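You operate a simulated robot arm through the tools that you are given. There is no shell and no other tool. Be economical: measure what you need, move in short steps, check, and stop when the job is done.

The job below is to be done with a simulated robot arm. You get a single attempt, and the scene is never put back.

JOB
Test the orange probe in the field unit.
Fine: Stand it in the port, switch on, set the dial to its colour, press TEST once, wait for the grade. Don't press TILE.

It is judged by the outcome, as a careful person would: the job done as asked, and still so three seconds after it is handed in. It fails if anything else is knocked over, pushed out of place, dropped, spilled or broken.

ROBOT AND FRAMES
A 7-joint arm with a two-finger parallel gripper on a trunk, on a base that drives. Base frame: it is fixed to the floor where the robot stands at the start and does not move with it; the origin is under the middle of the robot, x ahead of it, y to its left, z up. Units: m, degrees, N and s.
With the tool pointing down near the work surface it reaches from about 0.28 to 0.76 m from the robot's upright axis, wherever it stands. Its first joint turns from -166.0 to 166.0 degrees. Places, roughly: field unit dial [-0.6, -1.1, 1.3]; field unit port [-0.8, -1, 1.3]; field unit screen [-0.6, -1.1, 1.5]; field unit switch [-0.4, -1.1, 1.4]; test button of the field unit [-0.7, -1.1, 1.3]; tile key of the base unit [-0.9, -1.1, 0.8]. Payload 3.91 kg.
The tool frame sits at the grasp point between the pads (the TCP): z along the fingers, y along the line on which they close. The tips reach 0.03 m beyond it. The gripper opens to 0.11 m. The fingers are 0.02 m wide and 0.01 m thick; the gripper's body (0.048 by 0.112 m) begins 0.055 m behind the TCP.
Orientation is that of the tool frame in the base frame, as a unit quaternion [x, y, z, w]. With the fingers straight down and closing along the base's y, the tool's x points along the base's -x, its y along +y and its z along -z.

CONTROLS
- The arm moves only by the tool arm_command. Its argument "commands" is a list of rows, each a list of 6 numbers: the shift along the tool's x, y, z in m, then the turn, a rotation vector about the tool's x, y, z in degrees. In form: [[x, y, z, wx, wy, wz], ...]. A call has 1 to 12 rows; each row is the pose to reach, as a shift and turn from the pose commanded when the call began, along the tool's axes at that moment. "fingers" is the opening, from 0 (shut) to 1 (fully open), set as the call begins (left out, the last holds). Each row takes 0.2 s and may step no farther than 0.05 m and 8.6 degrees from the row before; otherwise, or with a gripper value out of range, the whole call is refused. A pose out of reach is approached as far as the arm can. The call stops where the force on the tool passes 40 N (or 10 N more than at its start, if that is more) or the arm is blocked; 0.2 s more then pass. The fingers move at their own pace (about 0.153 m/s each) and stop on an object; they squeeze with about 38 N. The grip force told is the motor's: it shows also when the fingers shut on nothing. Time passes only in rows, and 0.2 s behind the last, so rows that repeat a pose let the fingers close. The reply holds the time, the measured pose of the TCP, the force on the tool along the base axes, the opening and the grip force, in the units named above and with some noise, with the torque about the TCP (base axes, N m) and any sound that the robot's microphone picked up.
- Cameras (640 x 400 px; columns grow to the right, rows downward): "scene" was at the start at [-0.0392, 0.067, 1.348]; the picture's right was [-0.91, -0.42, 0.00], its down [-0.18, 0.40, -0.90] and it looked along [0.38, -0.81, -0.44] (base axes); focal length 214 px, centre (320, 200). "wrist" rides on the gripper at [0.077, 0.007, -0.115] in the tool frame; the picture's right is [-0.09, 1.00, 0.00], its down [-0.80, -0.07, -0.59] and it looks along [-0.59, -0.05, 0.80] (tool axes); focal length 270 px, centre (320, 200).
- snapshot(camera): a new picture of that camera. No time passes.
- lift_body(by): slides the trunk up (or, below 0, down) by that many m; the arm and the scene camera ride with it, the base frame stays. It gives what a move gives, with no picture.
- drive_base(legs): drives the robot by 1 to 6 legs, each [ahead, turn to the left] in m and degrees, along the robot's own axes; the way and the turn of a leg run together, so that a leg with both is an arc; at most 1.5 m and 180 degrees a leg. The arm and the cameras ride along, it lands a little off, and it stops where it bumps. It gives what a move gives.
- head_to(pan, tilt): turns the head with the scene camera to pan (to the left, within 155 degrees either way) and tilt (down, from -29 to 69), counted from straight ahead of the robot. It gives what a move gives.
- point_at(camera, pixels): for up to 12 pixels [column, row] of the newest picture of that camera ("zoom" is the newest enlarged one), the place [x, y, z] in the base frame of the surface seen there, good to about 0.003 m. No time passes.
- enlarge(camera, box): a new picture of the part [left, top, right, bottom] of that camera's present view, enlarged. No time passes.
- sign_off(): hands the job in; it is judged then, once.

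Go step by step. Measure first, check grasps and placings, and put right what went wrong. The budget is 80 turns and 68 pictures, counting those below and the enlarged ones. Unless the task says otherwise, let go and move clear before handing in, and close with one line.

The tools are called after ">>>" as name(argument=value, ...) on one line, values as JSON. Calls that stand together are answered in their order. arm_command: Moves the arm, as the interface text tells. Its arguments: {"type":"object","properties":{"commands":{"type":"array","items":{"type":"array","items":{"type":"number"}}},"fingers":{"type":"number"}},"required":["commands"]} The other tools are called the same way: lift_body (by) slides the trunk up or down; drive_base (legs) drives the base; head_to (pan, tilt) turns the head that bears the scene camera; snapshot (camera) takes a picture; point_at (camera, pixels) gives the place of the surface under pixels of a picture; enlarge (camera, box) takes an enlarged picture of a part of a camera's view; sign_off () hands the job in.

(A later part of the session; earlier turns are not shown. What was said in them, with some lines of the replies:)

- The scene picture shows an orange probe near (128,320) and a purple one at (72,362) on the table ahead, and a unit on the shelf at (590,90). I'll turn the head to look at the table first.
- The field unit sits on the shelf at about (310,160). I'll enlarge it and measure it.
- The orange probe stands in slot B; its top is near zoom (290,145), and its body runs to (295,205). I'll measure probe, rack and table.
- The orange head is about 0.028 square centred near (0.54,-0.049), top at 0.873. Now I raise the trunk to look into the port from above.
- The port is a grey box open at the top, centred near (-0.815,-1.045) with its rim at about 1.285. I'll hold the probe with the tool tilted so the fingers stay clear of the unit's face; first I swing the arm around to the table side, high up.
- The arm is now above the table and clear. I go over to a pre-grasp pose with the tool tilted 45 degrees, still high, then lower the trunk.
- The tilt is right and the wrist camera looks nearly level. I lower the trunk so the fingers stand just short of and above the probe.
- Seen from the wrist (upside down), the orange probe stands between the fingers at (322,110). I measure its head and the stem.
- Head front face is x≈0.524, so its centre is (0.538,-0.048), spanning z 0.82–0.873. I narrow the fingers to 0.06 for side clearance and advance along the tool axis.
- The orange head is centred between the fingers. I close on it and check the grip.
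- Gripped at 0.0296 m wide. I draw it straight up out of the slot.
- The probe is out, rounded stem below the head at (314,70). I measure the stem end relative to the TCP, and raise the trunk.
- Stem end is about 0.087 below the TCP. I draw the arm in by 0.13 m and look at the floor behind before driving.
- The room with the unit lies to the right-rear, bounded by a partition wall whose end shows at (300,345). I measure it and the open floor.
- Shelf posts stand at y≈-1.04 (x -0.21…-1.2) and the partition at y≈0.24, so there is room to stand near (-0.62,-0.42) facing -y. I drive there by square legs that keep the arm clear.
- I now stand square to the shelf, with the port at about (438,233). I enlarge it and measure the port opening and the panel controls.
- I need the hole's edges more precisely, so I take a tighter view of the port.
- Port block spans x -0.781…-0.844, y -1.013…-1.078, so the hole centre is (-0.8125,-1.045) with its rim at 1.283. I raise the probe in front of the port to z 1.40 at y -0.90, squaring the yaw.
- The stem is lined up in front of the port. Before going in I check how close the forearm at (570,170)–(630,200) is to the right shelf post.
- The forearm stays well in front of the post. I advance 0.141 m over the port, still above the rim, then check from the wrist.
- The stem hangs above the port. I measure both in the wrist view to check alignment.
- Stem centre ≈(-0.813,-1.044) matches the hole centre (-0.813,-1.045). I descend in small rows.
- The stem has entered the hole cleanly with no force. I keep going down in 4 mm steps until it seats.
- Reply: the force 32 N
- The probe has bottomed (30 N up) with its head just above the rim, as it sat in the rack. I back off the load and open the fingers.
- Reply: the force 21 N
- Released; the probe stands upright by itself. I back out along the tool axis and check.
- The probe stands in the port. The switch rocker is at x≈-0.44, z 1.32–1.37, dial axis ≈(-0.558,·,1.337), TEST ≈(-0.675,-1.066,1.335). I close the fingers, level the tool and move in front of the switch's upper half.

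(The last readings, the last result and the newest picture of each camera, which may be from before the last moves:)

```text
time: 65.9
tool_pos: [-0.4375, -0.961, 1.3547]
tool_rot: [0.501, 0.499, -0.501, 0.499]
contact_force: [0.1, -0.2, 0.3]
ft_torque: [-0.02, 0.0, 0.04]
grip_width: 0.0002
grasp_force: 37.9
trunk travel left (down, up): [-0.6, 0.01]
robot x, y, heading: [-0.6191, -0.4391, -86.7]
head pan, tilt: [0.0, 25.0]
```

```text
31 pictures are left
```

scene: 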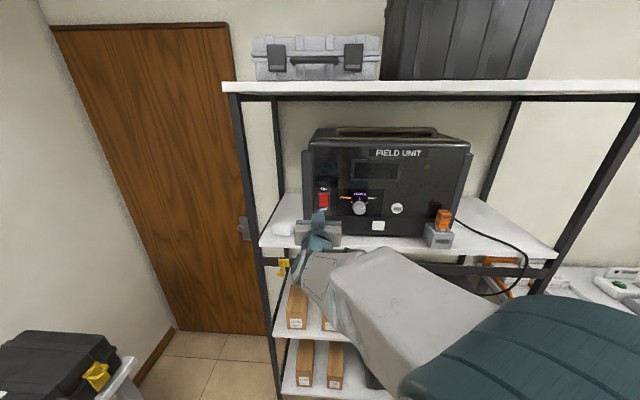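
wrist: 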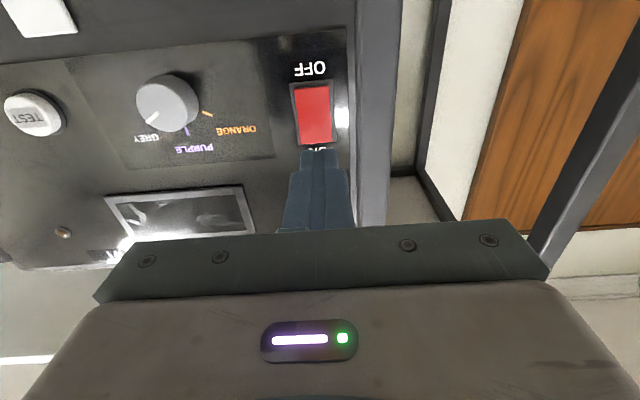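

The closed fingers point at the switch from 0.08 m away. I measure the rocker's edges in the wrist view (picture is upside down; its ON end is at row ~145).

>>> point_at(camera="wrist", pixels=[[312, 90], [314, 105], [315, 120], [316, 135], [317, 143], [302, 120], [331, 120], [295, 60], [165, 105], [170, 85]])

>>> enlarge(camera="wrist", box=[260, 50, 388, 170])

```text
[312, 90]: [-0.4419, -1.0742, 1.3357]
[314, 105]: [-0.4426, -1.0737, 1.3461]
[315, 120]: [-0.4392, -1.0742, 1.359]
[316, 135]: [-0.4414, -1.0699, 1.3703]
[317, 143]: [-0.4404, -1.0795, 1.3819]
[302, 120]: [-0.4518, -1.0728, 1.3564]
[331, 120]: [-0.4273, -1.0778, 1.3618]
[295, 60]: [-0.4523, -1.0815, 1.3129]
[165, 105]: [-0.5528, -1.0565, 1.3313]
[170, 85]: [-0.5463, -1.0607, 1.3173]
```

```text
3.33 times, centred on (324, 110) of wrist
```

zoom: 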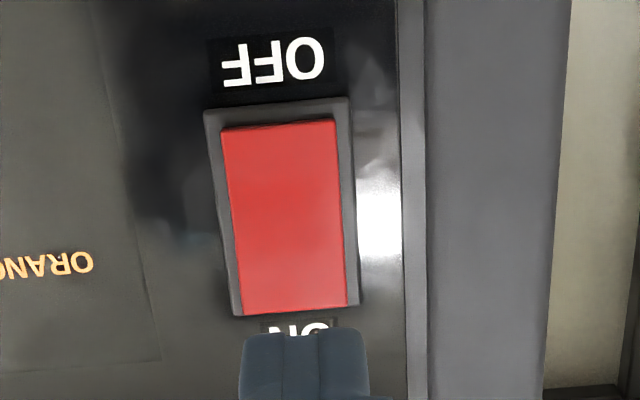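

Rocker spans z 1.322–1.372 at x -0.4405, face at y≈-1.071. I raise 7 mm and press the ON end with small steps.

>>> arm_command(commands=[[-0.008, -0.003, 0.035, 0, 0, 0], [-0.008, -0.003, 0.068, 0, 0, 0], [-0.008, -0.003, 0.074, 0, 0, 0], [-0.008, -0.003, 0.078, 0, 0, 0], [-0.008, -0.003, 0.081, 0, 0, 0], [-0.008, -0.003, 0.084, 0, 0, 0], [-0.008, -0.003, 0.086, 0, 0, 0]])

>>> snapshot(camera="wrist")

```text
time: 67.5
tool_pos: [-0.4406, -1.0419, 1.3654]
tool_rot: [-0.499, -0.5, 0.501, -0.5]
contact_force: [-2.4, 30.3, -10.5]
ft_torque: [0.61, 0.0, -0.14]
grip_width: 0.0
grasp_force: 37.6
trunk travel left (down, up): [-0.6, 0.01]
robot x, y, heading: [-0.6138, -0.4395, -86.2]
head pan, tilt: [0.0, 25.0]
```

```text
29 pictures are left
```

wrist: 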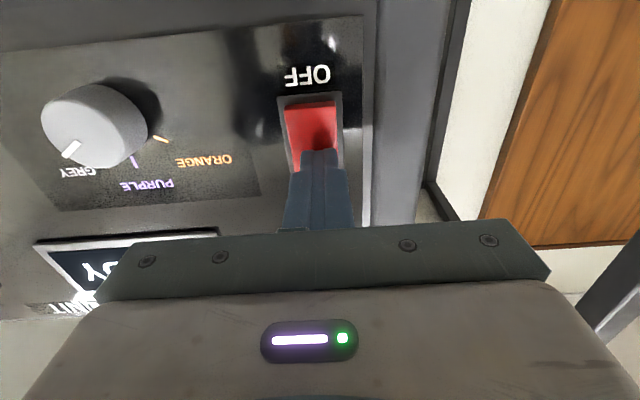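

The screen lit up ("…DY"). I back off and look at the panel.

>>> arm_command(commands=[[0, 0, -0.03, 0, 0, 0], [0, 0, -0.075, 0, 0, 0], [0.01, -0.03, -0.1, 0, 0, 0], [0.02, -0.07, -0.1, 0, 0, 0], [0.03, -0.117, -0.1, 0, 0, 0]])

>>> snapshot(camera="wrist")

>>> enlarge(camera="scene", box=[300, 140, 476, 250])

```text
time: 68.7
tool_pos: [-0.5601, -0.9479, 1.3374]
tool_rot: [0.5, 0.499, -0.5, 0.501]
contact_force: [0.9, 0.8, -0.7]
ft_torque: [-0.03, -0.01, 0.02]
grip_width: 0.0001
grasp_force: 36.9
trunk travel left (down, up): [-0.6, 0.01]
robot x, y, heading: [-0.6178, -0.4399, -86.6]
head pan, tilt: [0.0, 25.0]
```

```text
28 pictures are left
```

wrist: 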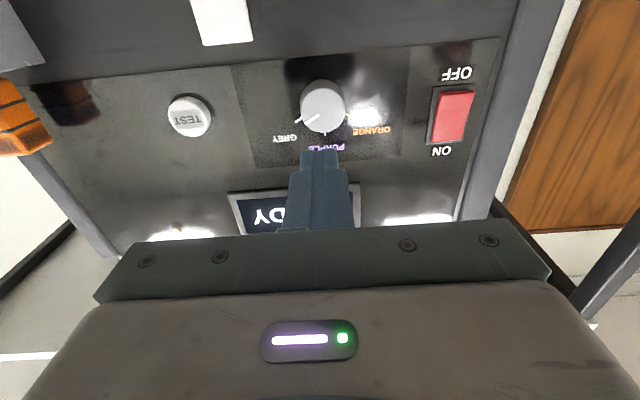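

```text
3.64 times, centred on (388, 195) of scene
```

zoom: 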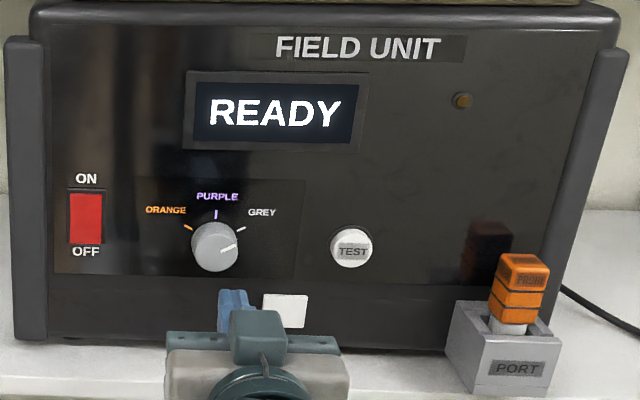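

The screen reads READY and the dial points to GREY. I measure the dial's outline and the tick marks in the wrist view.

>>> enlarge(camera="wrist", box=[260, 60, 388, 160])

>>> point_at(camera="zoom", pixels=[[220, 215], [395, 215], [310, 130], [310, 340], [310, 230], [185, 295], [325, 368], [440, 270], [240, 290]])

```text
4.00 times, centred on (324, 110) of wrist
```

zoom: 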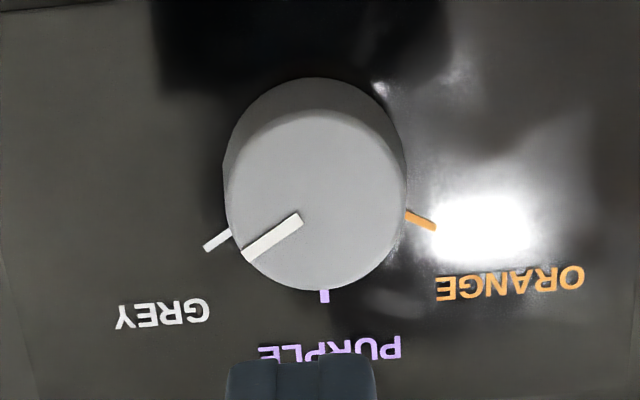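

```text
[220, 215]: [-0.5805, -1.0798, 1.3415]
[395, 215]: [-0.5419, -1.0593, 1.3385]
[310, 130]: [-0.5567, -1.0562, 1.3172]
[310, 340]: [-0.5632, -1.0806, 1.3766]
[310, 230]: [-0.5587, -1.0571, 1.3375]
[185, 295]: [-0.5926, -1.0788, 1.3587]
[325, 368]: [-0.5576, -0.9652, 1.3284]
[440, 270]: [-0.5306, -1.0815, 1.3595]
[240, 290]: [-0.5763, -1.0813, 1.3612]
```

I check the three tick marks and the knob centre, about (-0.557,-1.0565,1.332), radius ≈0.018.

>>> point_at(camera="zoom", pixels=[[217, 240], [421, 220], [325, 296], [316, 200], [298, 219], [250, 253]])

>>> arm_command(commands=[[0.0015, 0.0005, 0, 0, 0, 7.5], [0.003, 0.001, 0, 0, 0, 15], [0.0045, 0.0015, 0, 0, 0, 22.5], [0.006, 0.002, 0, 0, 0, 30], [0.006, 0.002, 0, 0, 0, 37.5], [0.006, 0.002, 0, 0, 0, 45], [0.006, 0.002, 0, 0, 0, 52.5], [0.006, 0.002, 0, 0, 0, 60]], fingers=0.6)

>>> snapshot(camera="wrist")

```text
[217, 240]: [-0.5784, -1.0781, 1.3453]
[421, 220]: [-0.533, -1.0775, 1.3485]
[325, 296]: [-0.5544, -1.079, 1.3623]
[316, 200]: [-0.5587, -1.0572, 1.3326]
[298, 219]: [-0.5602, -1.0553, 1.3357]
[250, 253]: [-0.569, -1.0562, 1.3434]
```

```text
time: 70.5
tool_pos: [-0.5549, -0.948, 1.3286]
tool_rot: [0.683, 0.183, -0.182, 0.684]
contact_force: [-0.6, -0.2, 0.4]
ft_torque: [0.01, -0.01, -0.02]
grip_width: 0.066
grasp_force: 0.1
trunk travel left (down, up): [-0.6, 0.01]
robot x, y, heading: [-0.6181, -0.4392, -86.6]
head pan, tilt: [0.0, 25.0]
```

```text
25 pictures are left
```

wrist: 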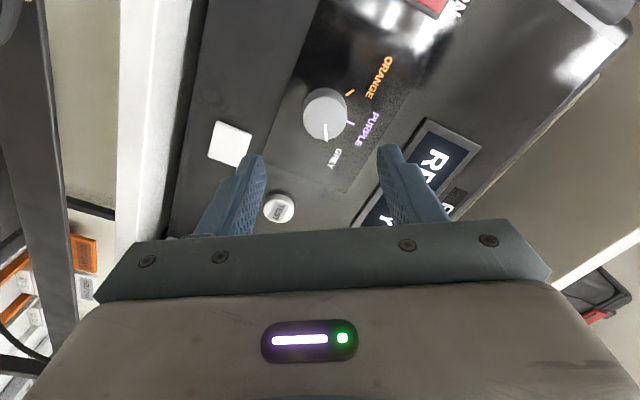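

The fingers are pre-turned by 60° and open. I advance until the tips are just short of the knob face and check the centring.

>>> arm_command(commands=[[-0.0024, 0.0032, 0.03, 0, 0, 0], [-0.0024, 0.0032, 0.06, 0, 0, 0], [-0.0024, 0.0032, 0.07, 0, 0, 0]])

>>> snapshot(camera="wrist")

```text
time: 71.3
tool_pos: [-0.5549, -1.0173, 1.3344]
tool_rot: [0.683, 0.183, -0.183, 0.683]
contact_force: [-0.1, -0.3, -0.4]
ft_torque: [-0.05, -0.03, -0.04]
grip_width: 0.0663
grasp_force: 0.1
trunk travel left (down, up): [-0.6, 0.01]
robot x, y, heading: [-0.6192, -0.4388, -86.7]
head pan, tilt: [0.0, 25.0]
```

```text
24 pictures are left
```

wrist: 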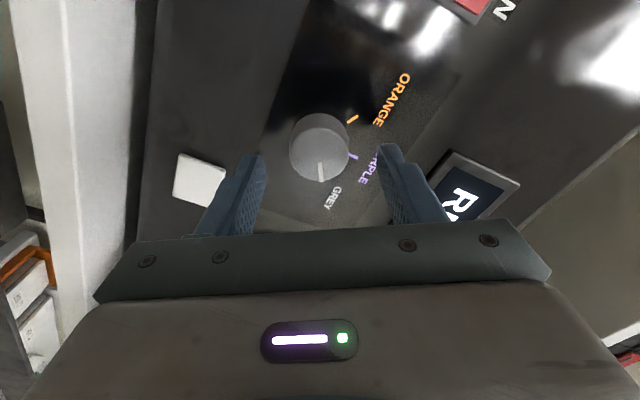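

The knob (column centre ≈320) lies midway between the finger tips (262 and 378). I check its centre place once more.

>>> point_at(camera="wrist", pixels=[[320, 145], [293, 148], [345, 145], [320, 120], [321, 178], [318, 152]])

```text
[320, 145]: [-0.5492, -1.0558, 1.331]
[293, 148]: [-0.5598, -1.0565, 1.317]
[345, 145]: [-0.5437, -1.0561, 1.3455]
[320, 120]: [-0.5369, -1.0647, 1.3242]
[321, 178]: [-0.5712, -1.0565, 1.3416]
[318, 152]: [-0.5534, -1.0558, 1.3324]
```

Knob centre ≈(-0.556,1.333), right on the tool axis. I go in 25 mm and close on it.

>>> arm_command(commands=[[0.0008, -0.001, 0.012, 0, 0, 0], [0.0008, -0.001, 0.025, 0, 0, 0]])

>>> arm_command(commands=[[0, 0, 0, 0, 0, 0], [0, 0, 0, 0, 0, 0], [0, 0, 0, 0, 0, 0]], fingers=0)

```text
time: 71.9
tool_pos: [-0.557, -1.0432, 1.333]
tool_rot: [0.683, 0.183, -0.183, 0.683]
contact_force: [-0.1, 0.1, 0.0]
ft_torque: [0.02, -0.02, -0.02]
grip_width: 0.0657
grasp_force: 0.1
trunk travel left (down, up): [-0.6, 0.01]
robot x, y, heading: [-0.6173, -0.4414, -86.8]
head pan, tilt: [0.0, 25.0]
```

```text
time: 72.7
tool_pos: [-0.5562, -1.0425, 1.3326]
tool_rot: [0.682, 0.183, -0.182, 0.684]
contact_force: [-0.4, -0.5, 3.4]
ft_torque: [-0.07, 0.09, 0.03]
grip_width: 0.039
grasp_force: 45.0
trunk travel left (down, up): [-0.6, 0.01]
robot x, y, heading: [-0.6152, -0.4345, -86.6]
head pan, tilt: [0.0, 25.0]
```

Knob gripped (0.039 wide). I turn it 60° counter-clockwise and check.

>>> arm_command(commands=[[0, 0, 0, 0, 0, -7.5], [0, 0, 0, 0, 0, -15], [0, 0, 0, 0, 0, -22.5], [0, 0, 0, 0, 0, -30], [0, 0, 0, 0, 0, -37.5], [0, 0, 0, 0, 0, -45], [0, 0, 0, 0, 0, -52.5], [0, 0, 0, 0, 0, -60]])

>>> snapshot(camera="wrist")

```text
time: 74.5
tool_pos: [-0.5567, -1.0429, 1.333]
tool_rot: [-0.498, -0.499, 0.502, -0.5]
contact_force: [-0.6, -7.8, 22.2]
ft_torque: [-0.01, 0.0, 0.02]
grip_width: 0.0389
grasp_force: 44.6
trunk travel left (down, up): [-0.6, 0.01]
robot x, y, heading: [-0.6171, -0.4384, -86.5]
head pan, tilt: [0.0, 25.0]
```

```text
23 pictures are left
```

wrist: 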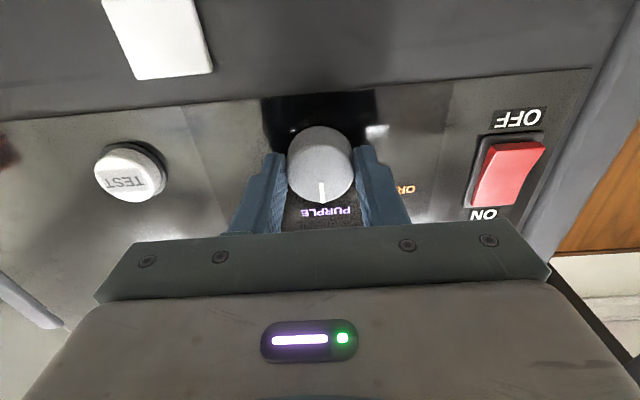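

The pointer now stands at PURPLE. I turn another 60° to ORANGE.

>>> arm_command(commands=[[0, 0, 0, 0, 0, -7.5], [0, 0, 0, 0, 0, -15], [0, 0, 0, 0, 0, -22.5], [0, 0, 0, 0, 0, -30], [0, 0, 0, 0, 0, -37.5], [0, 0, 0, 0, 0, -45], [0, 0, 0, 0, 0, -52.5], [0, 0, 0, 0, 0, -60]])

>>> snapshot(camera="wrist")

```text
time: 76.3
tool_pos: [-0.5581, -1.0413, 1.3341]
tool_rot: [-0.182, -0.681, 0.685, -0.183]
contact_force: [-2.7, -6.5, 19.8]
ft_torque: [-0.53, -0.14, 0.03]
grip_width: 0.0387
grasp_force: 44.6
trunk travel left (down, up): [-0.6, 0.01]
robot x, y, heading: [-0.6173, -0.4386, -86.2]
head pan, tilt: [0.0, 25.0]
```

```text
22 pictures are left
```

wrist: 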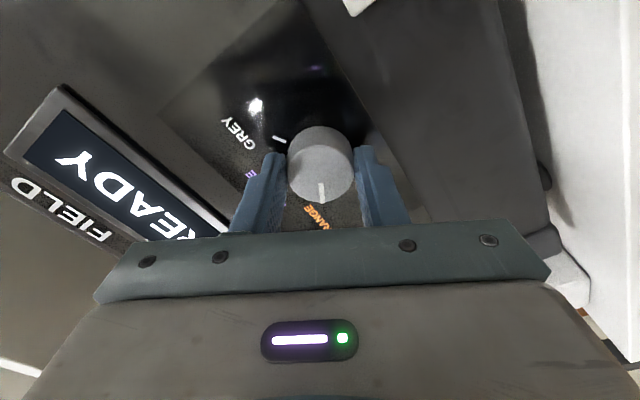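

The pointer is at ORANGE. I open the fingers, back straight off, turn the wrist level again and look.

>>> arm_command(commands=[[0, 0, 0, 0, 0, 0], [0, 0, 0, 0, 0, 0], [0, 0, -0.03, 0, 0, 0], [0, 0, -0.07, 0, 0, 0], [0, 0, -0.1, 0, 0, 0]], fingers=0.65)

>>> arm_command(commands=[[0, 0, 0, 0, 0, 7.5], [0, 0, 0, 0, 0, 15], [0, 0, 0, 0, 0, 22.5], [0, 0, 0, 0, 0, 30], [0, 0, 0, 0, 0, 37.5], [0, 0, 0, 0, 0, 45], [0, 0, 0, 0, 0, 52.5], [0, 0, 0, 0, 0, 60]], fingers=0)

>>> snapshot(camera="wrist")

>>> enlarge(camera="scene", box=[300, 140, 476, 250])

```text
time: 77.5
tool_pos: [-0.5549, -0.9432, 1.3298]
tool_rot: [-0.183, -0.682, 0.683, -0.184]
contact_force: [0.1, 0.5, -0.3]
ft_torque: [-0.01, 0.01, 0.0]
grip_width: 0.0713
grasp_force: 0.2
trunk travel left (down, up): [-0.6, 0.01]
robot x, y, heading: [-0.6165, -0.4421, -86.6]
head pan, tilt: [0.0, 25.0]
```

```text
time: 79.3
tool_pos: [-0.5565, -0.9421, 1.3307]
tool_rot: [0.501, 0.499, -0.5, 0.501]
contact_force: [0.1, 0.8, -0.6]
ft_torque: [0.02, -0.03, -0.02]
grip_width: 0.0
grasp_force: 38.0
trunk travel left (down, up): [-0.6, 0.01]
robot x, y, heading: [-0.6163, -0.438, -86.5]
head pan, tilt: [0.0, 25.0]
```

```text
21 pictures are left
```

wrist: 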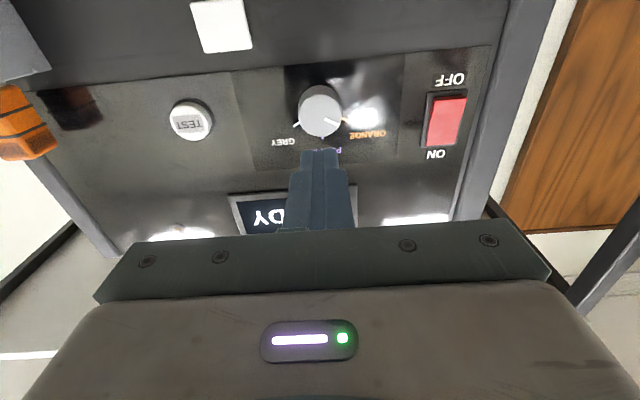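

```text
3.64 times, centred on (388, 195) of scene
```

zoom: 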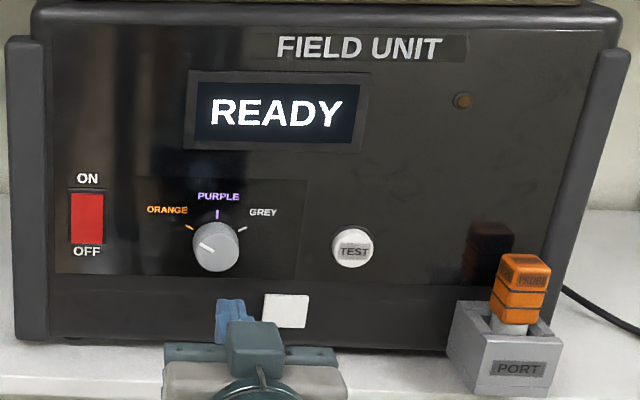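

The dial now points to ORANGE and the screen still reads READY. I measure TEST at wrist (190,118) and move in front of it.

>>> point_at(camera="wrist", pixels=[[188, 124], [172, 123], [206, 121], [188, 108], [190, 138]])

>>> arm_command(commands=[[0, -0.04, 0, 0, 0, 0], [0, -0.08, 0, 0, 0, 0], [0, -0.118, 0, 0, 0, 0]])

>>> snapshot(camera="wrist")

>>> point_at(camera="wrist", pixels=[[322, 120], [310, 120], [335, 120], [322, 108], [322, 132]])

```text
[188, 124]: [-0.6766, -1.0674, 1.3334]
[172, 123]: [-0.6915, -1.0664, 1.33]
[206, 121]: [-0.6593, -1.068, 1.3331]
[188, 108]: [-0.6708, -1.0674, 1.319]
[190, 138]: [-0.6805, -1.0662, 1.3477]
```

```text
time: 80.1
tool_pos: [-0.6777, -0.9458, 1.3291]
tool_rot: [0.5, 0.5, -0.5, 0.501]
contact_force: [0.0, 0.6, -0.3]
ft_torque: [-0.02, 0.0, 0.04]
grip_width: 0.0
grasp_force: 37.5
trunk travel left (down, up): [-0.6, 0.01]
robot x, y, heading: [-0.617, -0.4392, -86.5]
head pan, tilt: [0.0, 25.0]
```

```text
19 pictures are left
```

wrist: 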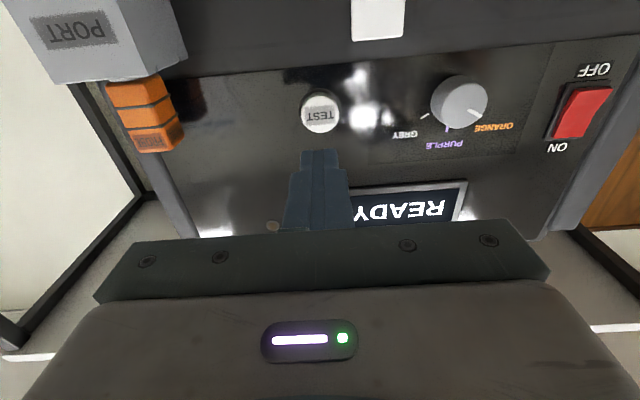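

```text
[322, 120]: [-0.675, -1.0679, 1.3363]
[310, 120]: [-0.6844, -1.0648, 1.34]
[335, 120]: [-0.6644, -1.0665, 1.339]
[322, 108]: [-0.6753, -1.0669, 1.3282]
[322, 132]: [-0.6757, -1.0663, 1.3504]
```

TEST is centred at (-0.6755,-1.067,1.334). I press it once, monotonically, and look while holding.

>>> arm_command(commands=[[-0.004, 0.001, 0.045, 0, 0, 0], [-0.004, 0.001, 0.085, 0, 0, 0], [-0.004, 0.001, 0.09, 0, 0, 0], [-0.004, 0.001, 0.093, 0, 0, 0], [-0.004, 0.001, 0.096, 0, 0, 0], [-0.004, 0.001, 0.098, 0, 0, 0], [-0.004, 0.001, 0.1, 0, 0, 0]])

>>> enlarge(camera="scene", box=[300, 140, 476, 250])

```text
time: 81.7
tool_pos: [-0.6739, -1.0434, 1.337]
tool_rot: [-0.5, -0.499, 0.501, -0.5]
contact_force: [-0.3, 3.5, -2.2]
ft_torque: [0.05, -0.03, 0.0]
grip_width: 0.0
grasp_force: 37.8
trunk travel left (down, up): [-0.6, 0.01]
robot x, y, heading: [-0.617, -0.4406, -86.5]
head pan, tilt: [0.0, 25.0]
heard: click
```

```text
3.64 times, centred on (388, 195) of scene
```

zoom: 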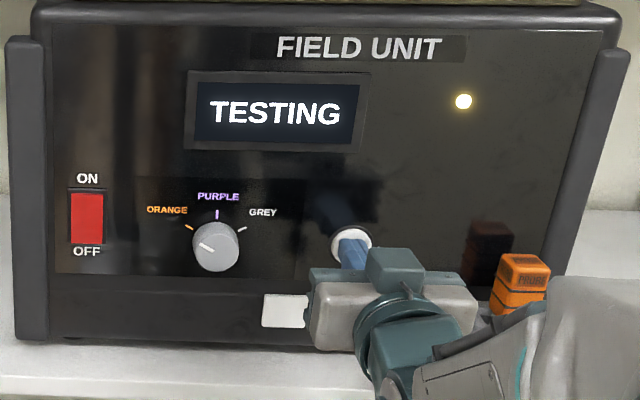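

A click was heard and the screen reads TESTING with the lamp lit. I back straight off and wait clear.

>>> arm_command(commands=[[0, 0, -0.04, 0, 0, 0], [0, 0, -0.09, 0, 0, 0], [0, 0, -0.13, 0, 0, 0], [0, 0, -0.16, 0, 0, 0], [0, 0, -0.16, 0, 0, 0], [0, 0, -0.16, 0, 0, 0], [0, 0, -0.16, 0, 0, 0], [0, 0, -0.16, 0, 0, 0], [0, 0, -0.16, 0, 0, 0], [0, 0, -0.16, 0, 0, 0], [0, 0, -0.16, 0, 0, 0], [0, 0, -0.16, 0, 0, 0]])

>>> enlarge(camera="scene", box=[300, 140, 476, 250])

```text
time: 84.3
tool_pos: [-0.6786, -0.8961, 1.3525]
tool_rot: [0.499, 0.5, -0.5, 0.5]
contact_force: [-0.1, -0.2, -0.4]
ft_torque: [0.03, -0.02, -0.03]
grip_width: 0.0
grasp_force: 37.5
out of reach, approached as far as the arm can: row 4, 5, 6, 7, 8, 9, 10, 11, 12
trunk travel left (down, up): [-0.6, 0.01]
robot x, y, heading: [-0.6171, -0.4403, -86.5]
head pan, tilt: [0.0, 25.0]
```

```text
3.64 times, centred on (388, 195) of scene
```

zoom: 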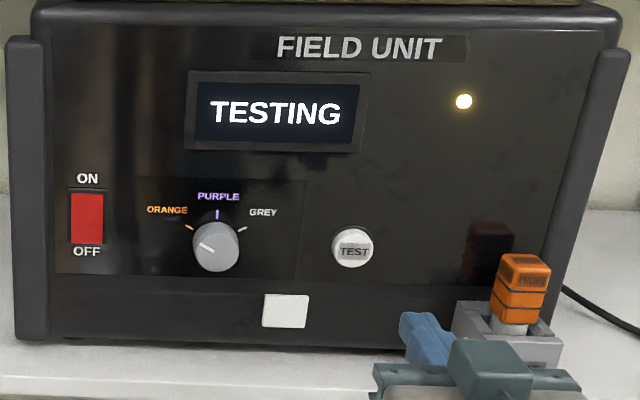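

Still TESTING; I hold still and wait.

>>> arm_command(commands=[[0, 0, 0, 0, 0, 0], [0, 0, 0, 0, 0, 0], [0, 0, 0, 0, 0, 0], [0, 0, 0, 0, 0, 0], [0, 0, 0, 0, 0, 0], [0, 0, 0, 0, 0, 0], [0, 0, 0, 0, 0, 0], [0, 0, 0, 0, 0, 0], [0, 0, 0, 0, 0, 0], [0, 0, 0, 0, 0, 0], [0, 0, 0, 0, 0, 0], [0, 0, 0, 0, 0, 0]])

>>> arm_command(commands=[[0, 0, 0, 0, 0, 0], [0, 0, 0, 0, 0, 0], [0, 0, 0, 0, 0, 0], [0, 0, 0, 0, 0, 0], [0, 0, 0, 0, 0, 0], [0, 0, 0, 0, 0, 0], [0, 0, 0, 0, 0, 0], [0, 0, 0, 0, 0, 0], [0, 0, 0, 0, 0, 0], [0, 0, 0, 0, 0, 0], [0, 0, 0, 0, 0, 0], [0, 0, 0, 0, 0, 0]])

>>> snapshot(camera="scene")

>>> enlarge(camera="scene", box=[300, 140, 476, 250])

```text
time: 86.9
tool_pos: [-0.6789, -0.8958, 1.3525]
tool_rot: [0.501, 0.5, -0.5, 0.5]
contact_force: [-0.1, -0.8, -0.5]
ft_torque: [0.01, 0.0, -0.01]
grip_width: 0.0
grasp_force: 37.4
trunk travel left (down, up): [-0.6, 0.01]
robot x, y, heading: [-0.6175, -0.4395, -86.8]
head pan, tilt: [0.0, 25.0]
```

```text
time: 89.5
tool_pos: [-0.6777, -0.8966, 1.3519]
tool_rot: [0.499, 0.501, -0.498, 0.501]
contact_force: [0.1, -0.4, 0.1]
ft_torque: [0.02, -0.01, 0.02]
grip_width: 0.0001
grasp_force: 37.9
trunk travel left (down, up): [-0.6, 0.01]
robot x, y, heading: [-0.6189, -0.4388, -86.3]
head pan, tilt: [0.0, 25.0]
```

```text
16 pictures are left
```

scene: 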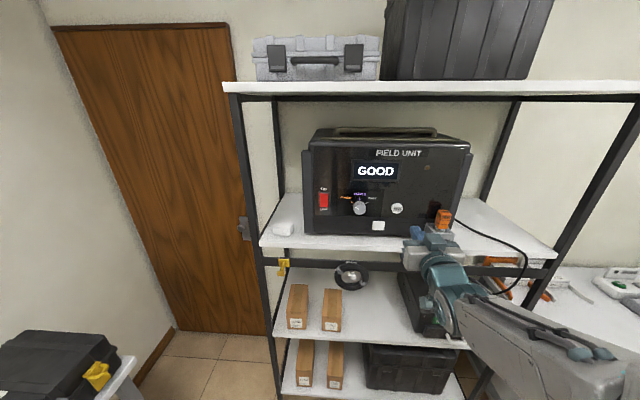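

```text
3.64 times, centred on (388, 195) of scene
```

zoom: 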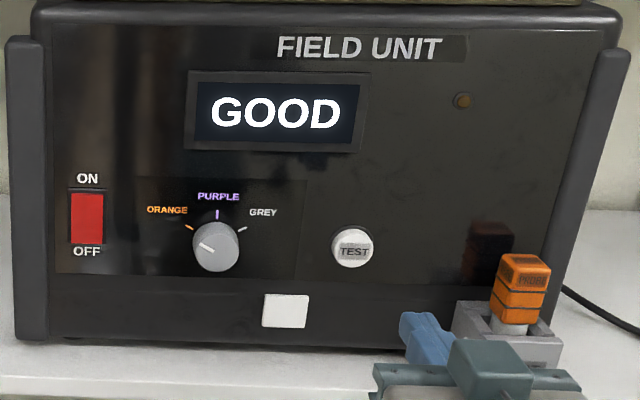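

The screen shows GOOD, the probe stands in the port, the dial is on ORANGE and the arm is clear, so I hand in.

>>> sign_off()

```text
The job is handed in.
```

The orange probe stands in the field unit's port and was tested with one press of TEST. The grade came up GOOD, and TILE was not touched.
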